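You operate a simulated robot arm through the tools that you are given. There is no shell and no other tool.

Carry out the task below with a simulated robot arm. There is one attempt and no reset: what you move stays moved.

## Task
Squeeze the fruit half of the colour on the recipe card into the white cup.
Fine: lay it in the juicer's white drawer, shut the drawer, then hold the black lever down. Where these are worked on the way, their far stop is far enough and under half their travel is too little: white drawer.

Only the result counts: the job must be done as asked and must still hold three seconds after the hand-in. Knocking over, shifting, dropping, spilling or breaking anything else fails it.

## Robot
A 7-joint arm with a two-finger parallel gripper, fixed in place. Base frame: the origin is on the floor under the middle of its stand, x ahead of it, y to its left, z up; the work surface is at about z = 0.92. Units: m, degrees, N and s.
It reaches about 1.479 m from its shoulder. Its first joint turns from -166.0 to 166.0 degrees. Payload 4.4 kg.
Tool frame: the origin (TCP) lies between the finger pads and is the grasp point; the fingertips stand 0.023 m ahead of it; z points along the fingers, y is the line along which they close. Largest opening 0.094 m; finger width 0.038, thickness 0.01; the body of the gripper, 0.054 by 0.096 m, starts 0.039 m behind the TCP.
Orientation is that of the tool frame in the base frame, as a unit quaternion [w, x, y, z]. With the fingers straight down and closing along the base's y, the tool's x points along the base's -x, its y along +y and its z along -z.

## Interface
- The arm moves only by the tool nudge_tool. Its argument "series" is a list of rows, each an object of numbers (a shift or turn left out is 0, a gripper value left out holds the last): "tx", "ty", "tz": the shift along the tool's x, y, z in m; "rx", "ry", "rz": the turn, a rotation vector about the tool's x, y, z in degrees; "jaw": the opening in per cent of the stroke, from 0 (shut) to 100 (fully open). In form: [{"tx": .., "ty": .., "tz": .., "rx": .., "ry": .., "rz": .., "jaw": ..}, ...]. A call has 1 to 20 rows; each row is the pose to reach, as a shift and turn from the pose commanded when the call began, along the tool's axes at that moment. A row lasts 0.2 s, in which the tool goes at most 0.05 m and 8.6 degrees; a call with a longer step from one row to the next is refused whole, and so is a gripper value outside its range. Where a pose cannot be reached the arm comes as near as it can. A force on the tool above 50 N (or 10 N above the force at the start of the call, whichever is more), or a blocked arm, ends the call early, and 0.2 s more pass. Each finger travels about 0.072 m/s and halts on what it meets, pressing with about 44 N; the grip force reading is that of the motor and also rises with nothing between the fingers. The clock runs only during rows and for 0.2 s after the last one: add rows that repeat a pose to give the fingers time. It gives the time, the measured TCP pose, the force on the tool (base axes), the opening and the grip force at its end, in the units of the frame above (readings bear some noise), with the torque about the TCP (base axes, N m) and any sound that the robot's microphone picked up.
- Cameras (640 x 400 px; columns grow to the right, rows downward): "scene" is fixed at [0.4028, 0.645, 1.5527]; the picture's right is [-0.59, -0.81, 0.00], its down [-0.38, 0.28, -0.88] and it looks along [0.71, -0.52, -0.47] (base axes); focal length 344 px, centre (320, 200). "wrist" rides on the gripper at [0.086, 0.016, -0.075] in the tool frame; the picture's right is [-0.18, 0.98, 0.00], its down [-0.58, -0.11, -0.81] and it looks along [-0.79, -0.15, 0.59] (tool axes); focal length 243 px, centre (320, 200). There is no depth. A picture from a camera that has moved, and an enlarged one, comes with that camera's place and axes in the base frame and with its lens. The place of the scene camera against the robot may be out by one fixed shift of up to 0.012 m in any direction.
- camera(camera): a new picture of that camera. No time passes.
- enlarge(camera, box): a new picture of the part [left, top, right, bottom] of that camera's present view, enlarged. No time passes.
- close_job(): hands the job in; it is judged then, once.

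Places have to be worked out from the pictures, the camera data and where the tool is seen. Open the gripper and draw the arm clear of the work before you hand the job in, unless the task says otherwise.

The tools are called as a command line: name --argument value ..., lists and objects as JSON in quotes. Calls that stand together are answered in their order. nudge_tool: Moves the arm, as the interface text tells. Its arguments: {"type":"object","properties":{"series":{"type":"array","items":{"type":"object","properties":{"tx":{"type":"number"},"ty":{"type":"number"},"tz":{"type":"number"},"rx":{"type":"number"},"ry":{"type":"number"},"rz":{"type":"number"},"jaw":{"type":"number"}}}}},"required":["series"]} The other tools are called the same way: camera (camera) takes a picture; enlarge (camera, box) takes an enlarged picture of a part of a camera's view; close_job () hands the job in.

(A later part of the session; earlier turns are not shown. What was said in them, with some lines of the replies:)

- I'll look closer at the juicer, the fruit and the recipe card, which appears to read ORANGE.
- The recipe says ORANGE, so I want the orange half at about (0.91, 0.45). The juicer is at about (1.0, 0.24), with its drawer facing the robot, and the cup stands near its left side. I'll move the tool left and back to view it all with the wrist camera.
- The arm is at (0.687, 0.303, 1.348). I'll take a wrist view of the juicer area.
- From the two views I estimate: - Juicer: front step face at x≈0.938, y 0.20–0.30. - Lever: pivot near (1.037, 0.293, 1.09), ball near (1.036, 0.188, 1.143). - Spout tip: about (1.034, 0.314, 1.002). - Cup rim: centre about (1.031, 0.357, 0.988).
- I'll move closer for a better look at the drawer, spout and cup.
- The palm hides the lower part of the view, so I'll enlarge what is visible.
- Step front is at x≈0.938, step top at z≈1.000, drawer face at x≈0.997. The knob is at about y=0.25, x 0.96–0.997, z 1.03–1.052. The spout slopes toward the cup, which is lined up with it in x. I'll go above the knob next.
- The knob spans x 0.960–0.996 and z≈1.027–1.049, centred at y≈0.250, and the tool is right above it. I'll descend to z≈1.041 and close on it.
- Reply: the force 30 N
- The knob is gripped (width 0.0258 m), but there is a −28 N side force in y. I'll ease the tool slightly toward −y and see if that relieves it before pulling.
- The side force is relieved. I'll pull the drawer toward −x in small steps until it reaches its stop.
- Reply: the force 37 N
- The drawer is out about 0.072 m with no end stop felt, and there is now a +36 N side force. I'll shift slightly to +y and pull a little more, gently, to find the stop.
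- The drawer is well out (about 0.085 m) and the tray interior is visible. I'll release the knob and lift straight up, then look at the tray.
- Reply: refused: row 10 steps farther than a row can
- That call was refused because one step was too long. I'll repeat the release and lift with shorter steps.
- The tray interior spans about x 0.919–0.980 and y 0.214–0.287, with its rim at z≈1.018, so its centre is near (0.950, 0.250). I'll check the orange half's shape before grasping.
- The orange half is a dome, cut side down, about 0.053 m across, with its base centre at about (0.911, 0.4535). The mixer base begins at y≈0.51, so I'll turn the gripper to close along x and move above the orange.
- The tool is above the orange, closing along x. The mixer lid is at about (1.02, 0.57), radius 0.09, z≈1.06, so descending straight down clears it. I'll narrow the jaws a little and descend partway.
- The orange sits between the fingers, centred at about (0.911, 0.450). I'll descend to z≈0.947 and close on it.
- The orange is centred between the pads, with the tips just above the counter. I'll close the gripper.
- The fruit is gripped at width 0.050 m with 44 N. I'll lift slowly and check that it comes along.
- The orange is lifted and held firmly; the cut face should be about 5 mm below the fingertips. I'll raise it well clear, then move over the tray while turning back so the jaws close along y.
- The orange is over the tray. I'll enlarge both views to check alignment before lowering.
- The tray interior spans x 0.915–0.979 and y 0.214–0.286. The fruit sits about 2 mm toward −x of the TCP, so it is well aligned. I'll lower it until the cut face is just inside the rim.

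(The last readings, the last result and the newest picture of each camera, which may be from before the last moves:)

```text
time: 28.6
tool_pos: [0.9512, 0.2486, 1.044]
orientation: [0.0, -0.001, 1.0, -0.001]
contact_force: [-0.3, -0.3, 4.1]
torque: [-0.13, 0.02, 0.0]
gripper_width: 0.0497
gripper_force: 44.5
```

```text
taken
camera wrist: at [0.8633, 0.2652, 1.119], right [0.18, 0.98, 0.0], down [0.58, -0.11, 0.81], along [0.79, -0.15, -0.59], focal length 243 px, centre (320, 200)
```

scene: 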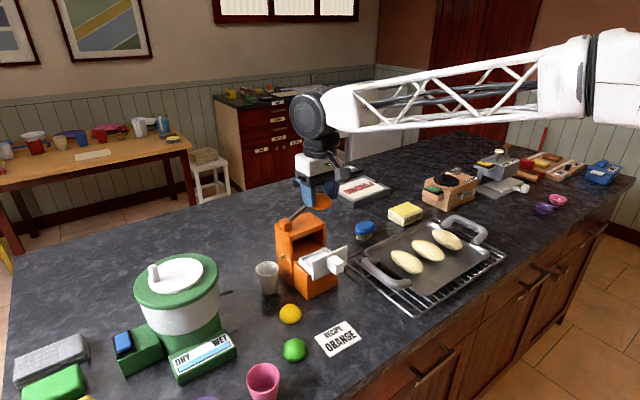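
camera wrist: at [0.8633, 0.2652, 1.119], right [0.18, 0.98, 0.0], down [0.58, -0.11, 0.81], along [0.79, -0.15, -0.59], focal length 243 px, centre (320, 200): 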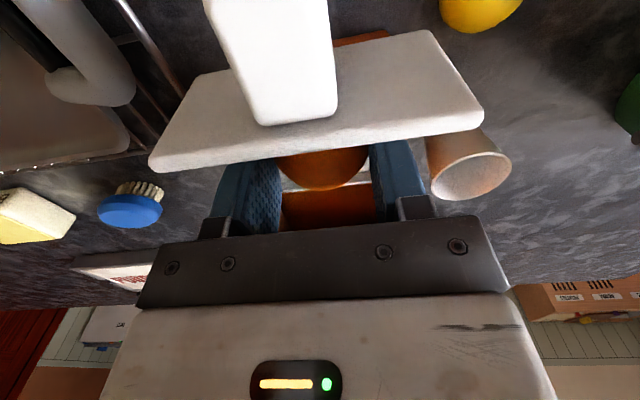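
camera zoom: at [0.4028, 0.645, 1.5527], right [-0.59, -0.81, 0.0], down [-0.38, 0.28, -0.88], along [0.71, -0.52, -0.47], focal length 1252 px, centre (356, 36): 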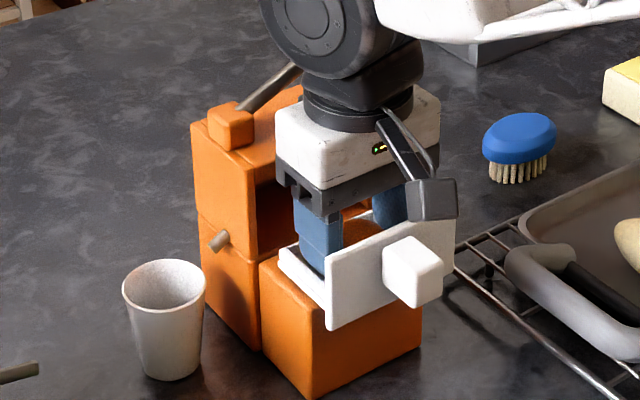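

A light 4 N contact with a torque suggests the −y fingertip is just touching the tray rim, and the fruit is already inside it. I'll raise 3 mm, then open gradually to let it settle in.

nudge_tool --series '[{"tz": -0.003, "ty": 0.001}, {"tz": -0.003, "ty": 0.001}, {"tz": -0.003, "ty": 0.001, "jaw": 54}, {"tz": -0.003, "ty": 0.001, "jaw": 58}, {"tz": -0.003, "ty": 0.001, "jaw": 64}, {"tz": -0.003, "ty": 0.001, "jaw": 72}, {"tz": -0.003, "ty": 0.001, "jaw": 72}]'

camera --camera "wrist"

enlarge --camera "scene" --box '[250, 190, 370, 300]'

```text
time: 30.2
tool_pos: [0.9495, 0.2505, 1.0461]
orientation: [-0.001, 0.0, 1.0, 0.0]
contact_force: [-0.2, -0.1, 0.5]
torque: [-0.04, -0.02, 0.03]
gripper_width: 0.0677
gripper_force: 0.1
```

```text
taken
camera wrist: at [0.8633, 0.2663, 1.1215], right [0.18, 0.98, 0.0], down [0.58, -0.11, 0.81], along [0.79, -0.15, -0.59], focal length 243 px, centre (320, 200)
```

wrist: 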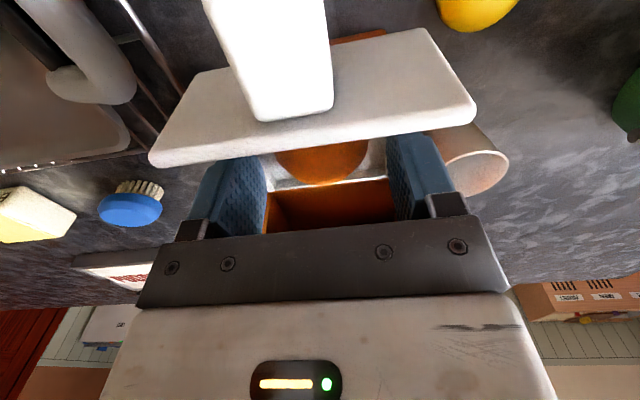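

```text
3.64 times, centred on (310, 245) of scene
camera zoom: at [0.4028, 0.645, 1.5527], right [-0.59, -0.81, 0.0], down [-0.38, 0.28, -0.88], along [0.71, -0.52, -0.47], focal length 1252 px, centre (356, 36)
```

zoom: 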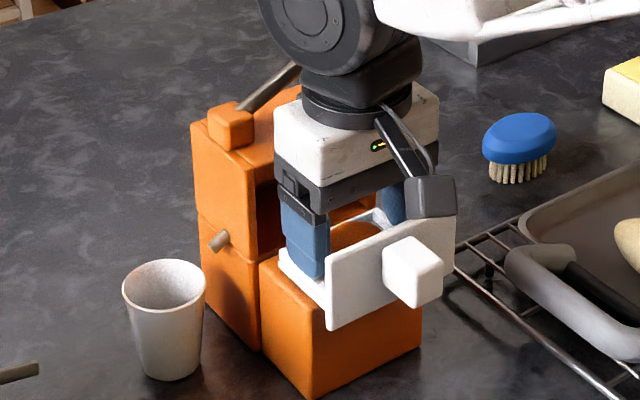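

The orange has settled into the tray. I'll lift straight up and look at it.

nudge_tool --series '[{"tz": -0.02}, {"tz": -0.05}, {"tz": -0.09}, {"tz": -0.13}, {"tz": -0.16, "tx": 0.02}, {"tz": -0.19, "tx": 0.05}, {"tz": -0.21, "tx": 0.08}, {"tz": -0.21, "tx": 0.1}, {"tz": -0.21, "tx": 0.1}]'

enlarge --camera "scene" --box '[260, 190, 360, 300]'

enlarge --camera "wrist" --box '[260, 20, 440, 200]'

```text
time: 32.2
tool_pos: [0.8501, 0.2505, 1.2572]
orientation: [-0.001, 0.0, 1.0, 0.0]
contact_force: [0.2, 0.9, -0.2]
torque: [-0.02, 0.03, -0.01]
gripper_width: 0.0678
gripper_force: 0.0
```

```text
3.64 times, centred on (310, 245) of scene
camera zoom: at [0.4028, 0.645, 1.5527], right [-0.59, -0.81, 0.0], down [-0.38, 0.28, -0.88], along [0.71, -0.52, -0.47], focal length 1252 px, centre (356, 36)
```

zoom: 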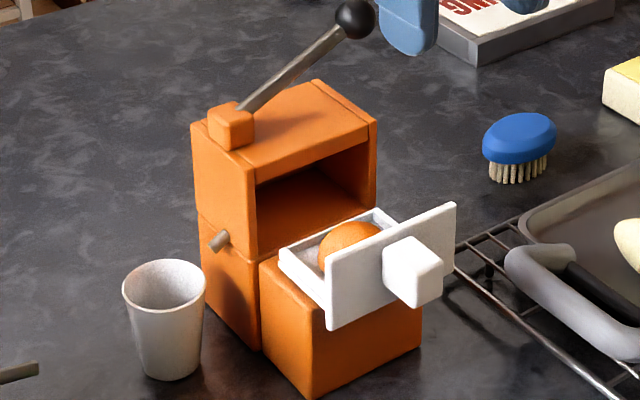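

```text
2.22 times, centred on (350, 110) of wrist
camera zoom: at [0.763, 0.2674, 1.3319], right [0.18, 0.98, 0.0], down [0.58, -0.11, 0.81], along [0.79, -0.15, -0.59], focal length 539 px, centre (253, 400)
```

zoom: 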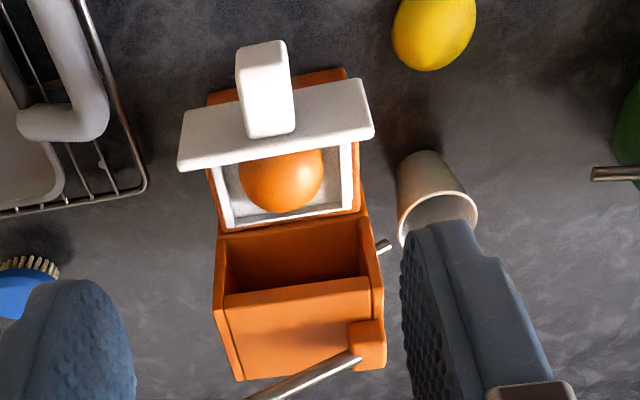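

The orange half lies fully in the tray. I'll close the jaws, come down in front of the knob, and push the drawer shut with the closed fingers.

nudge_tool --series '[{"tx": 0.012, "jaw": 40}, {"tx": 0.023, "ty": -0.001, "jaw": 0}, {"tx": 0.023, "ty": -0.001, "jaw": 0}, {"tx": 0.023, "ty": -0.001, "tz": 0.035}, {"tx": 0.023, "ty": -0.001, "tz": 0.075}, {"tx": 0.023, "ty": -0.001, "tz": 0.115}, {"tx": 0.023, "ty": -0.001, "tz": 0.155}, {"tx": 0.023, "ty": -0.001, "tz": 0.19}, {"tx": 0.023, "ty": -0.001, "tz": 0.217}, {"tx": 0.023, "ty": -0.001, "tz": 0.217}]'

enlarge --camera "scene" --box '[260, 190, 380, 310]'

camera --camera "wrist"

```text
time: 34.4
tool_pos: [0.8247, 0.2474, 1.0384]
orientation: [-0.001, 0.0, 1.0, 0.0]
contact_force: [1.4, -0.9, -0.5]
torque: [-0.03, -0.02, 0.01]
gripper_width: 0.0001
gripper_force: 42.2
```

```text
3.33 times, centred on (320, 250) of scene
camera zoom: at [0.4028, 0.645, 1.5527], right [-0.59, -0.81, 0.0], down [-0.38, 0.28, -0.88], along [0.71, -0.52, -0.47], focal length 1148 px, centre (320, 33)
```

zoom: 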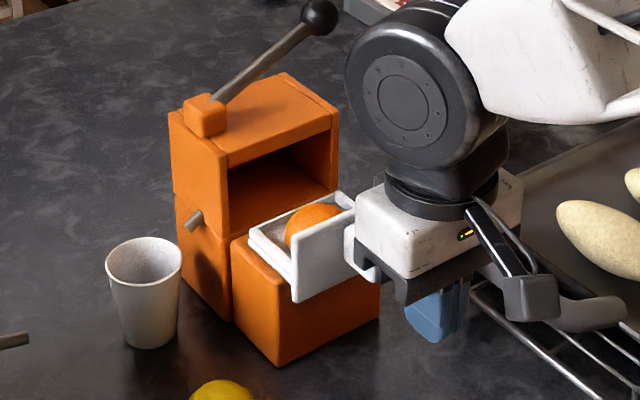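

```text
taken
camera wrist: at [0.7392, 0.2651, 1.1137], right [0.18, 0.98, 0.0], down [0.58, -0.11, 0.81], along [0.79, -0.15, -0.59], focal length 243 px, centre (320, 200)
```

wrist: 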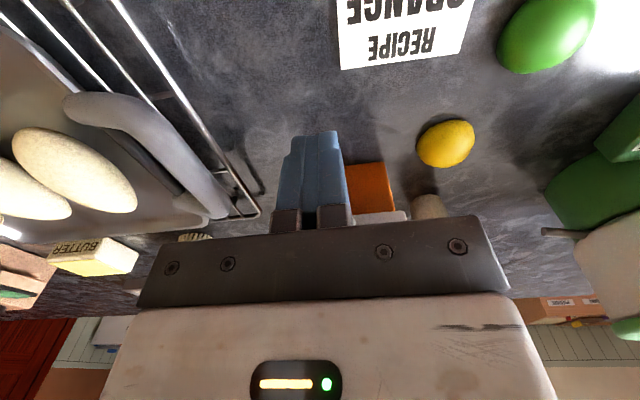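

The closed fingers are in front of the knob at y≈0.249. I'll push toward +x in small steps until the drawer shuts, at TCP x≈0.941.

nudge_tool --series '[{"tx": -0.015}, {"tx": -0.025}, {"tx": -0.032}, {"tx": -0.04}, {"tx": -0.048}, {"tx": -0.056}, {"tx": -0.064}, {"tx": -0.072}, {"tx": -0.08}, {"tx": -0.088}, {"tx": -0.095}, {"tx": -0.102}, {"tx": -0.108}, {"tx": -0.113}, {"tx": -0.117}, {"tx": -0.117}]'

enlarge --camera "scene" --box '[260, 190, 380, 310]'

camera --camera "wrist"

```text
time: 37.5
tool_pos: [0.9365, 0.2485, 1.0382]
orientation: [-0.002, 0.0, 1.0, -0.001]
contact_force: [-33.8, -7.5, 9.9]
torque: [0.09, -0.52, -0.16]
gripper_width: 0.0002
gripper_force: 43.0
stopped in row 15: the force on the tool passed its limit at 62 N (the readings are from after the stop); the commanded pose is now the measured one
```

```text
3.33 times, centred on (320, 250) of scene
camera zoom: at [0.4028, 0.645, 1.5527], right [-0.59, -0.81, 0.0], down [-0.38, 0.28, -0.88], along [0.71, -0.52, -0.47], focal length 1148 px, centre (320, 33)
```

zoom: 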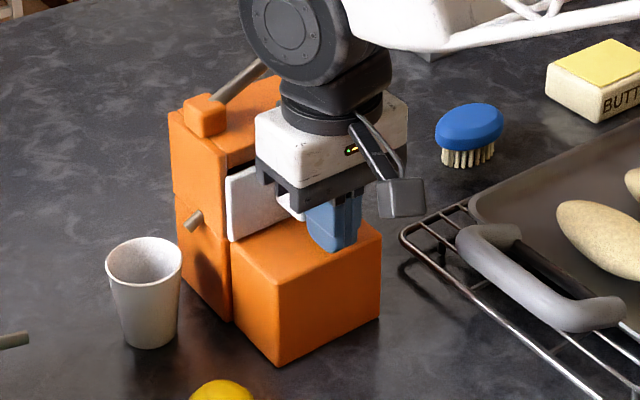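

```text
taken
camera wrist: at [0.851, 0.2655, 1.1149], right [0.18, 0.98, 0.0], down [0.59, -0.11, 0.8], along [0.79, -0.15, -0.6], focal length 243 px, centre (320, 200)
```

wrist: 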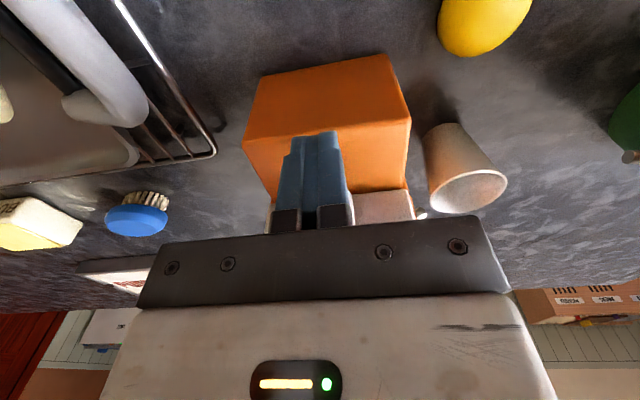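

The push stopped at a firm resistance of 62 N, at TCP x≈0.937, which should be the closed stop. I'll back off and compare the drawer with its initial closed appearance.

nudge_tool --series '[{"tx": 0.01}, {"tx": 0.03}, {"tx": 0.06}, {"tx": 0.06, "tz": -0.04}, {"tx": 0.06, "tz": -0.08}, {"tx": 0.06, "tz": -0.12}, {"tx": 0.09, "tz": -0.16}, {"tx": 0.12, "tz": -0.2}, {"tx": 0.15, "tz": -0.23}, {"tx": 0.15, "tz": -0.23}]'

enlarge --camera "scene" --box '[220, 170, 380, 270]'

enlarge --camera "wrist" --box '[280, 70, 440, 230]'

```text
time: 39.7
tool_pos: [0.7884, 0.2502, 1.2712]
orientation: [-0.002, -0.001, 1.0, -0.001]
contact_force: [-0.2, 0.5, -0.4]
torque: [0.02, -0.01, 0.05]
gripper_width: 0.0001
gripper_force: 42.7
```

```text
4.00 times, centred on (300, 220) of scene
camera zoom: at [0.4028, 0.645, 1.5527], right [-0.59, -0.81, 0.0], down [-0.38, 0.28, -0.88], along [0.71, -0.52, -0.47], focal length 1378 px, centre (400, 120)
```

zoom: 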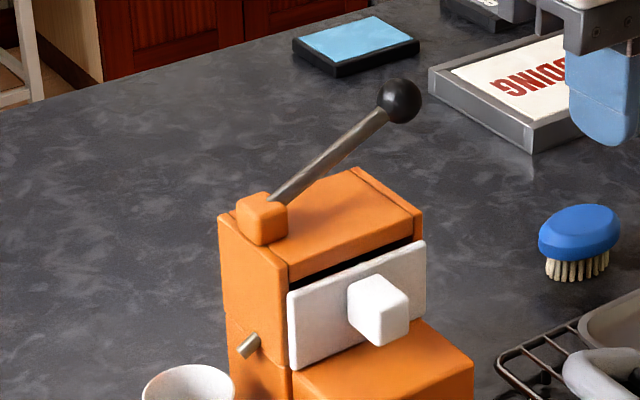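

```text
2.50 times, centred on (360, 150) of wrist
camera zoom: at [0.7024, 0.2663, 1.3453], right [0.18, 0.98, 0.0], down [0.58, -0.11, 0.8], along [0.79, -0.15, -0.59], focal length 606 px, centre (220, 325)
```

zoom: 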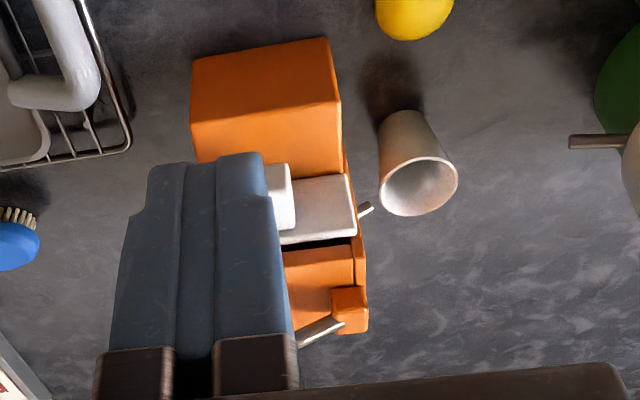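

The drawer looks exactly as it did when shut, and the juicer hasn't moved. Next is the lever, with its ball at about (1.036, 0.1875, 1.143), r≈0.014. I'll go above it with closed fingers.

nudge_tool --series '[{"tx": -0.04, "ty": -0.01}, {"tx": -0.08, "ty": -0.02}, {"tx": -0.12, "ty": -0.03}, {"tx": -0.16, "ty": -0.04}, {"tx": -0.2, "ty": -0.051}, {"tx": -0.235, "ty": -0.061}, {"tx": -0.248, "ty": -0.063}, {"tx": -0.248, "ty": -0.063, "tz": 0.03}, {"tx": -0.248, "ty": -0.063, "tz": 0.06}, {"tx": -0.248, "ty": -0.063, "tz": 0.075}, {"tx": -0.248, "ty": -0.063, "tz": 0.075}]'

enlarge --camera "scene" --box '[230, 120, 380, 280]'

camera --camera "wrist"

```text
time: 42.1
tool_pos: [1.0374, 0.1868, 1.193]
orientation: [-0.001, 0.0, 1.0, 0.0]
contact_force: [-0.9, -0.7, -0.3]
torque: [-0.01, -0.02, -0.02]
gripper_width: 0.0
gripper_force: 42.0
```

```text
2.50 times, centred on (305, 200) of scene
camera zoom: at [0.4028, 0.645, 1.5527], right [-0.59, -0.81, 0.0], down [-0.38, 0.28, -0.88], along [0.71, -0.52, -0.47], focal length 861 px, centre (358, 200)
```

zoom: 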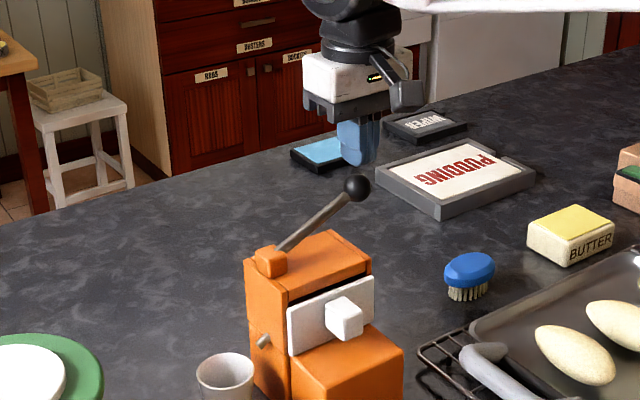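

```text
taken
camera wrist: at [0.9512, 0.2023, 1.2692], right [0.18, 0.98, 0.0], down [0.58, -0.11, 0.8], along [0.79, -0.15, -0.59], focal length 243 px, centre (320, 200)
```

wrist: 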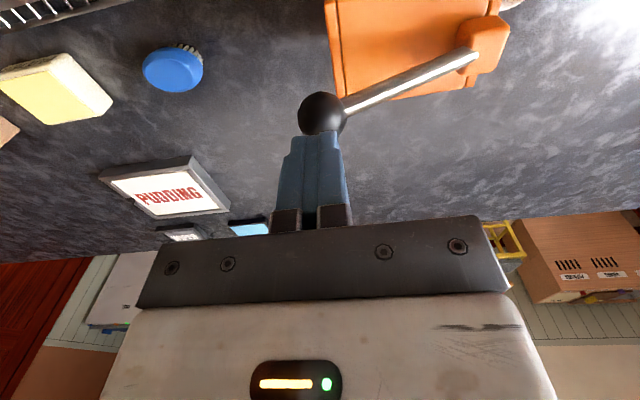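

The ball is centred under the fingertips, about 13 mm below. I'll press down following the lever's arc (slightly toward −y) and watch the force.

nudge_tool --series '[{"tz": 0.013}, {"tz": 0.023, "ty": -0.004}, {"tz": 0.033, "ty": -0.007}, {"tz": 0.043, "ty": -0.0095}, {"tz": 0.05, "ty": -0.011}]'

enlarge --camera "scene" --box '[230, 120, 380, 320]'

camera --camera "wrist"

```text
time: 43.3
tool_pos: [1.0366, 0.1763, 1.1439]
orientation: [-0.003, -0.001, 1.0, 0.001]
contact_force: [-0.6, -0.9, 3.1]
torque: [-0.02, 0.0, -0.01]
gripper_width: 0.0
gripper_force: 42.7
```

```text
2.00 times, centred on (305, 220) of scene
camera zoom: at [0.4028, 0.645, 1.5527], right [-0.59, -0.81, 0.0], down [-0.38, 0.28, -0.88], along [0.71, -0.52, -0.47], focal length 689 px, centre (350, 160)
```

zoom: 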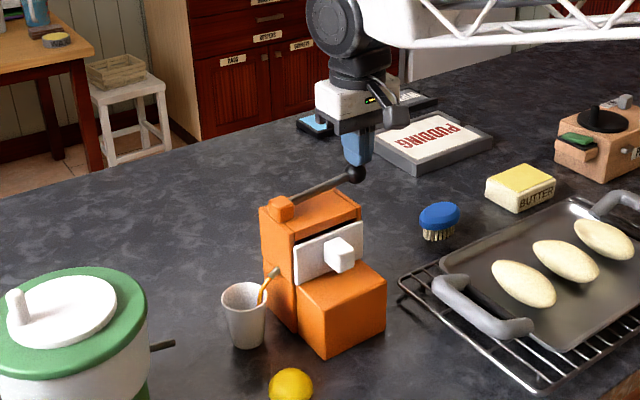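

```text
taken
camera wrist: at [0.9501, 0.1919, 1.2192], right [0.18, 0.98, 0.0], down [0.58, -0.11, 0.8], along [0.79, -0.15, -0.59], focal length 243 px, centre (320, 200)
```

wrist: 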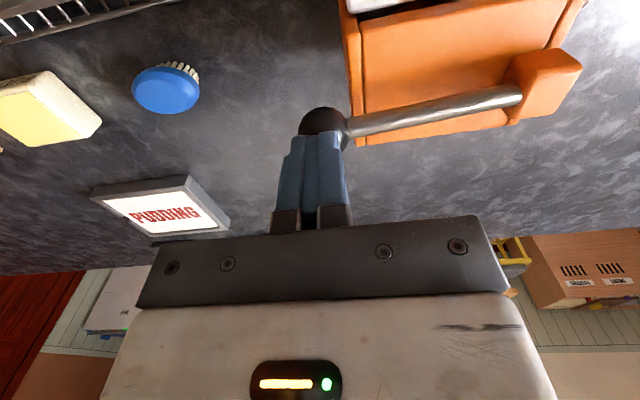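

The lever is down most of the way with about 3 N, and orange juice is flowing from the spout into the white cup. I'll press slightly further and hold.

nudge_tool --series '[{"tz": 0.004, "ty": -0.0005}, {"tz": 0.008, "ty": -0.001}, {"tz": 0.008, "ty": -0.001}, {"tz": 0.008, "ty": -0.001}, {"tz": 0.008, "ty": -0.001}]'

enlarge --camera "scene" --box '[240, 180, 360, 310]'

```text
time: 44.5
tool_pos: [1.0366, 0.1746, 1.1355]
orientation: [-0.002, 0.0, 1.0, 0.0]
contact_force: [0.6, 0.4, 13.5]
torque: [0.03, -0.05, 0.0]
gripper_width: 0.0
gripper_force: 42.5
```

```text
3.08 times, centred on (300, 245) of scene
camera zoom: at [0.4028, 0.645, 1.5527], right [-0.59, -0.81, 0.0], down [-0.38, 0.28, -0.88], along [0.71, -0.52, -0.47], focal length 1060 px, centre (382, 62)
```

zoom: 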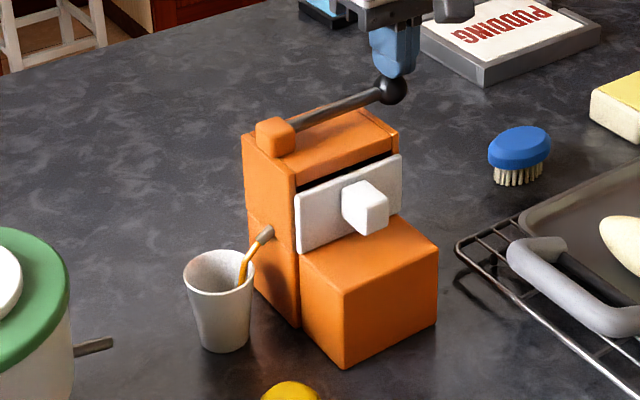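

The lever is near its stop (13.5 N) and the stream lands inside the cup. I'll hold this pose and keep watching.

nudge_tool --series '[{"tz": 0.0}, {"tz": 0.0}, {"tz": 0.0}, {"tz": 0.0}, {"tz": 0.0}, {"tz": 0.0}, {"tz": 0.0}, {"tz": 0.0}, {"tz": 0.0}, {"tz": 0.0}]'

enlarge --camera "scene" --box '[240, 180, 360, 310]'

```text
time: 46.7
tool_pos: [1.0358, 0.1749, 1.1361]
orientation: [-0.001, 0.0, 1.0, 0.0]
contact_force: [3.4, 0.5, 18.9]
torque: [0.06, -0.13, 0.01]
gripper_width: 0.0
gripper_force: 42.8
```

```text
3.08 times, centred on (300, 245) of scene
camera zoom: at [0.4028, 0.645, 1.5527], right [-0.59, -0.81, 0.0], down [-0.38, 0.28, -0.88], along [0.71, -0.52, -0.47], focal length 1060 px, centre (382, 62)
```

zoom: 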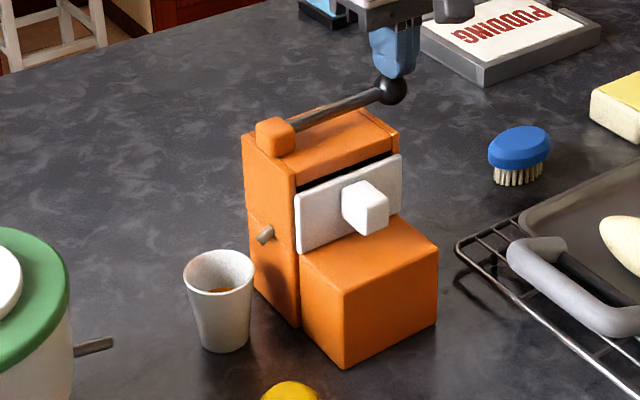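

The stream has stopped and there is orange juice in the cup. I'll hold two more seconds to be sure it has finished.

nudge_tool --series '[{"tz": 0.0}, {"tz": 0.0}, {"tz": 0.0}, {"tz": 0.0}, {"tz": 0.0}, {"tz": 0.0}, {"tz": 0.0}, {"tz": 0.0}, {"tz": 0.0}, {"tz": 0.0}]'

enlarge --camera "scene" --box '[245, 240, 305, 300]'

```text
time: 48.9
tool_pos: [1.0363, 0.175, 1.1372]
orientation: [-0.001, 0.0, 1.0, 0.0]
contact_force: [0.3, -0.3, 20.4]
torque: [0.06, -0.09, 0.05]
gripper_width: 0.0
gripper_force: 42.4
```

```text
6.67 times, centred on (275, 270) of scene
camera zoom: at [0.4028, 0.645, 1.5527], right [-0.59, -0.81, 0.0], down [-0.38, 0.28, -0.88], along [0.71, -0.52, -0.47], focal length 2296 px, centre (620, -267)
```

zoom: 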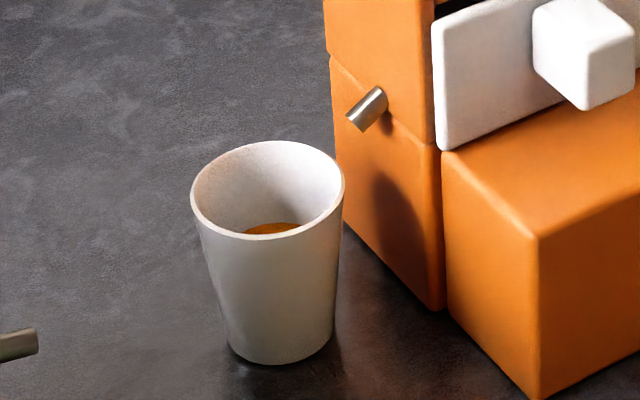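

The cup holds orange juice and nothing was spilled. I'll let the lever rise gently along its arc, then go up, draw back and open the gripper.

nudge_tool --series '[{"tz": -0.01, "ty": 0.001}, {"tz": -0.02, "ty": 0.004}, {"tz": -0.03, "ty": 0.007}, {"tz": -0.04, "ty": 0.01}, {"tz": -0.05, "ty": 0.012}, {"tz": -0.08, "ty": 0.012}, {"tz": -0.12, "ty": 0.012}, {"tz": -0.15, "ty": 0.012, "tx": 0.03}, {"tz": -0.17, "ty": 0.012, "tx": 0.07}, {"tz": -0.17, "ty": 0.012, "tx": 0.11}, {"tz": -0.17, "ty": 0.012, "tx": 0.15, "jaw": 30}, {"tz": -0.17, "ty": 0.012, "tx": 0.19, "jaw": 60}, {"tz": -0.17, "ty": 0.0, "tx": 0.23, "jaw": 100}, {"tz": -0.17, "ty": -0.02, "tx": 0.27, "jaw": 100}, {"tz": -0.17, "ty": -0.04, "tx": 0.3, "jaw": 100}, {"tz": -0.17, "ty": -0.04, "tx": 0.3, "jaw": 100}]'

camera --camera "scene"

enlarge --camera "scene" --box '[220, 170, 360, 370]'

camera --camera "wrist"

```text
time: 52.3
tool_pos: [0.7359, 0.1334, 1.3076]
orientation: [-0.002, 0.0, 1.0, -0.001]
contact_force: [0.5, 0.3, -0.7]
torque: [-0.01, 0.01, 0.02]
gripper_width: 0.094
gripper_force: 0.1
```

```text
taken
```

scene: 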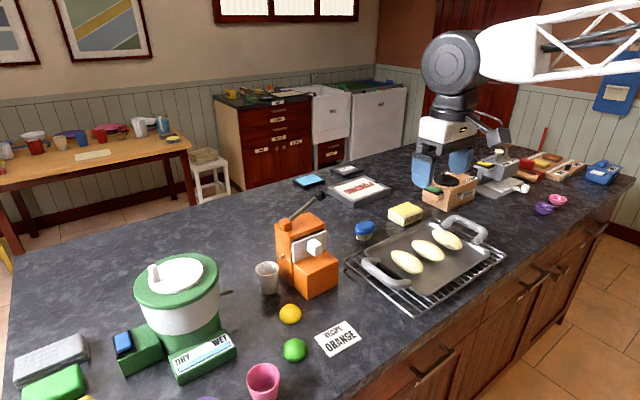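

```text
2.00 times, centred on (290, 270) of scene
camera zoom: at [0.4028, 0.645, 1.5527], right [-0.59, -0.81, 0.0], down [-0.38, 0.28, -0.88], along [0.71, -0.52, -0.47], focal length 689 px, centre (380, 60)
```

zoom: 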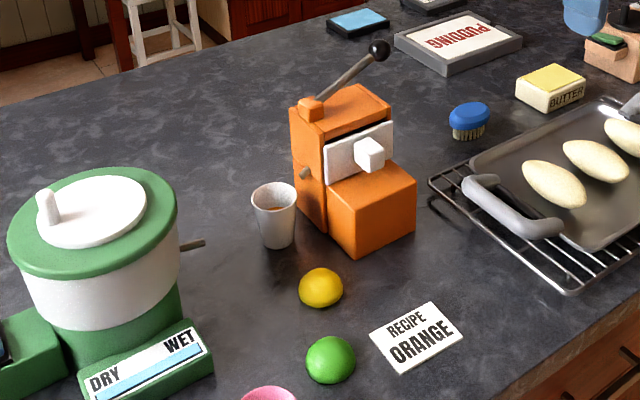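

```text
taken
camera wrist: at [0.6511, 0.1499, 1.3828], right [0.18, 0.98, 0.0], down [0.58, -0.11, 0.8], along [0.79, -0.15, -0.59], focal length 243 px, centre (320, 200)
```

wrist: 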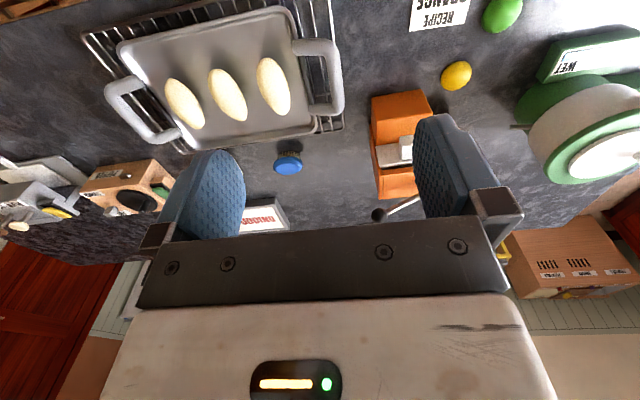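

The juice is in the white cup, the drawer is shut and the lever is back up. Nothing else has moved, and the gripper is open and clear of the work. Handing in.

close_job

```text
The job is handed in.
```

I squeezed the orange half, the colour on the recipe card, into the white cup and handed the job in. The hand-in was accepted, but no verdict came back.

- **Drawer:** I pulled it about 0.085 m open without reaching its far stop. I laid the orange half in the tray and pushed the drawer shut against its closed stop.
- **Lever:** I held the black lever down for over five seconds. The stream landed in the cup and stopped by itself before I let go.
- **At hand-in:** The last pictures showed orange juice in the cup, the drawer shut, and no spills or anything else moved. The gripper was open and clear of the work.
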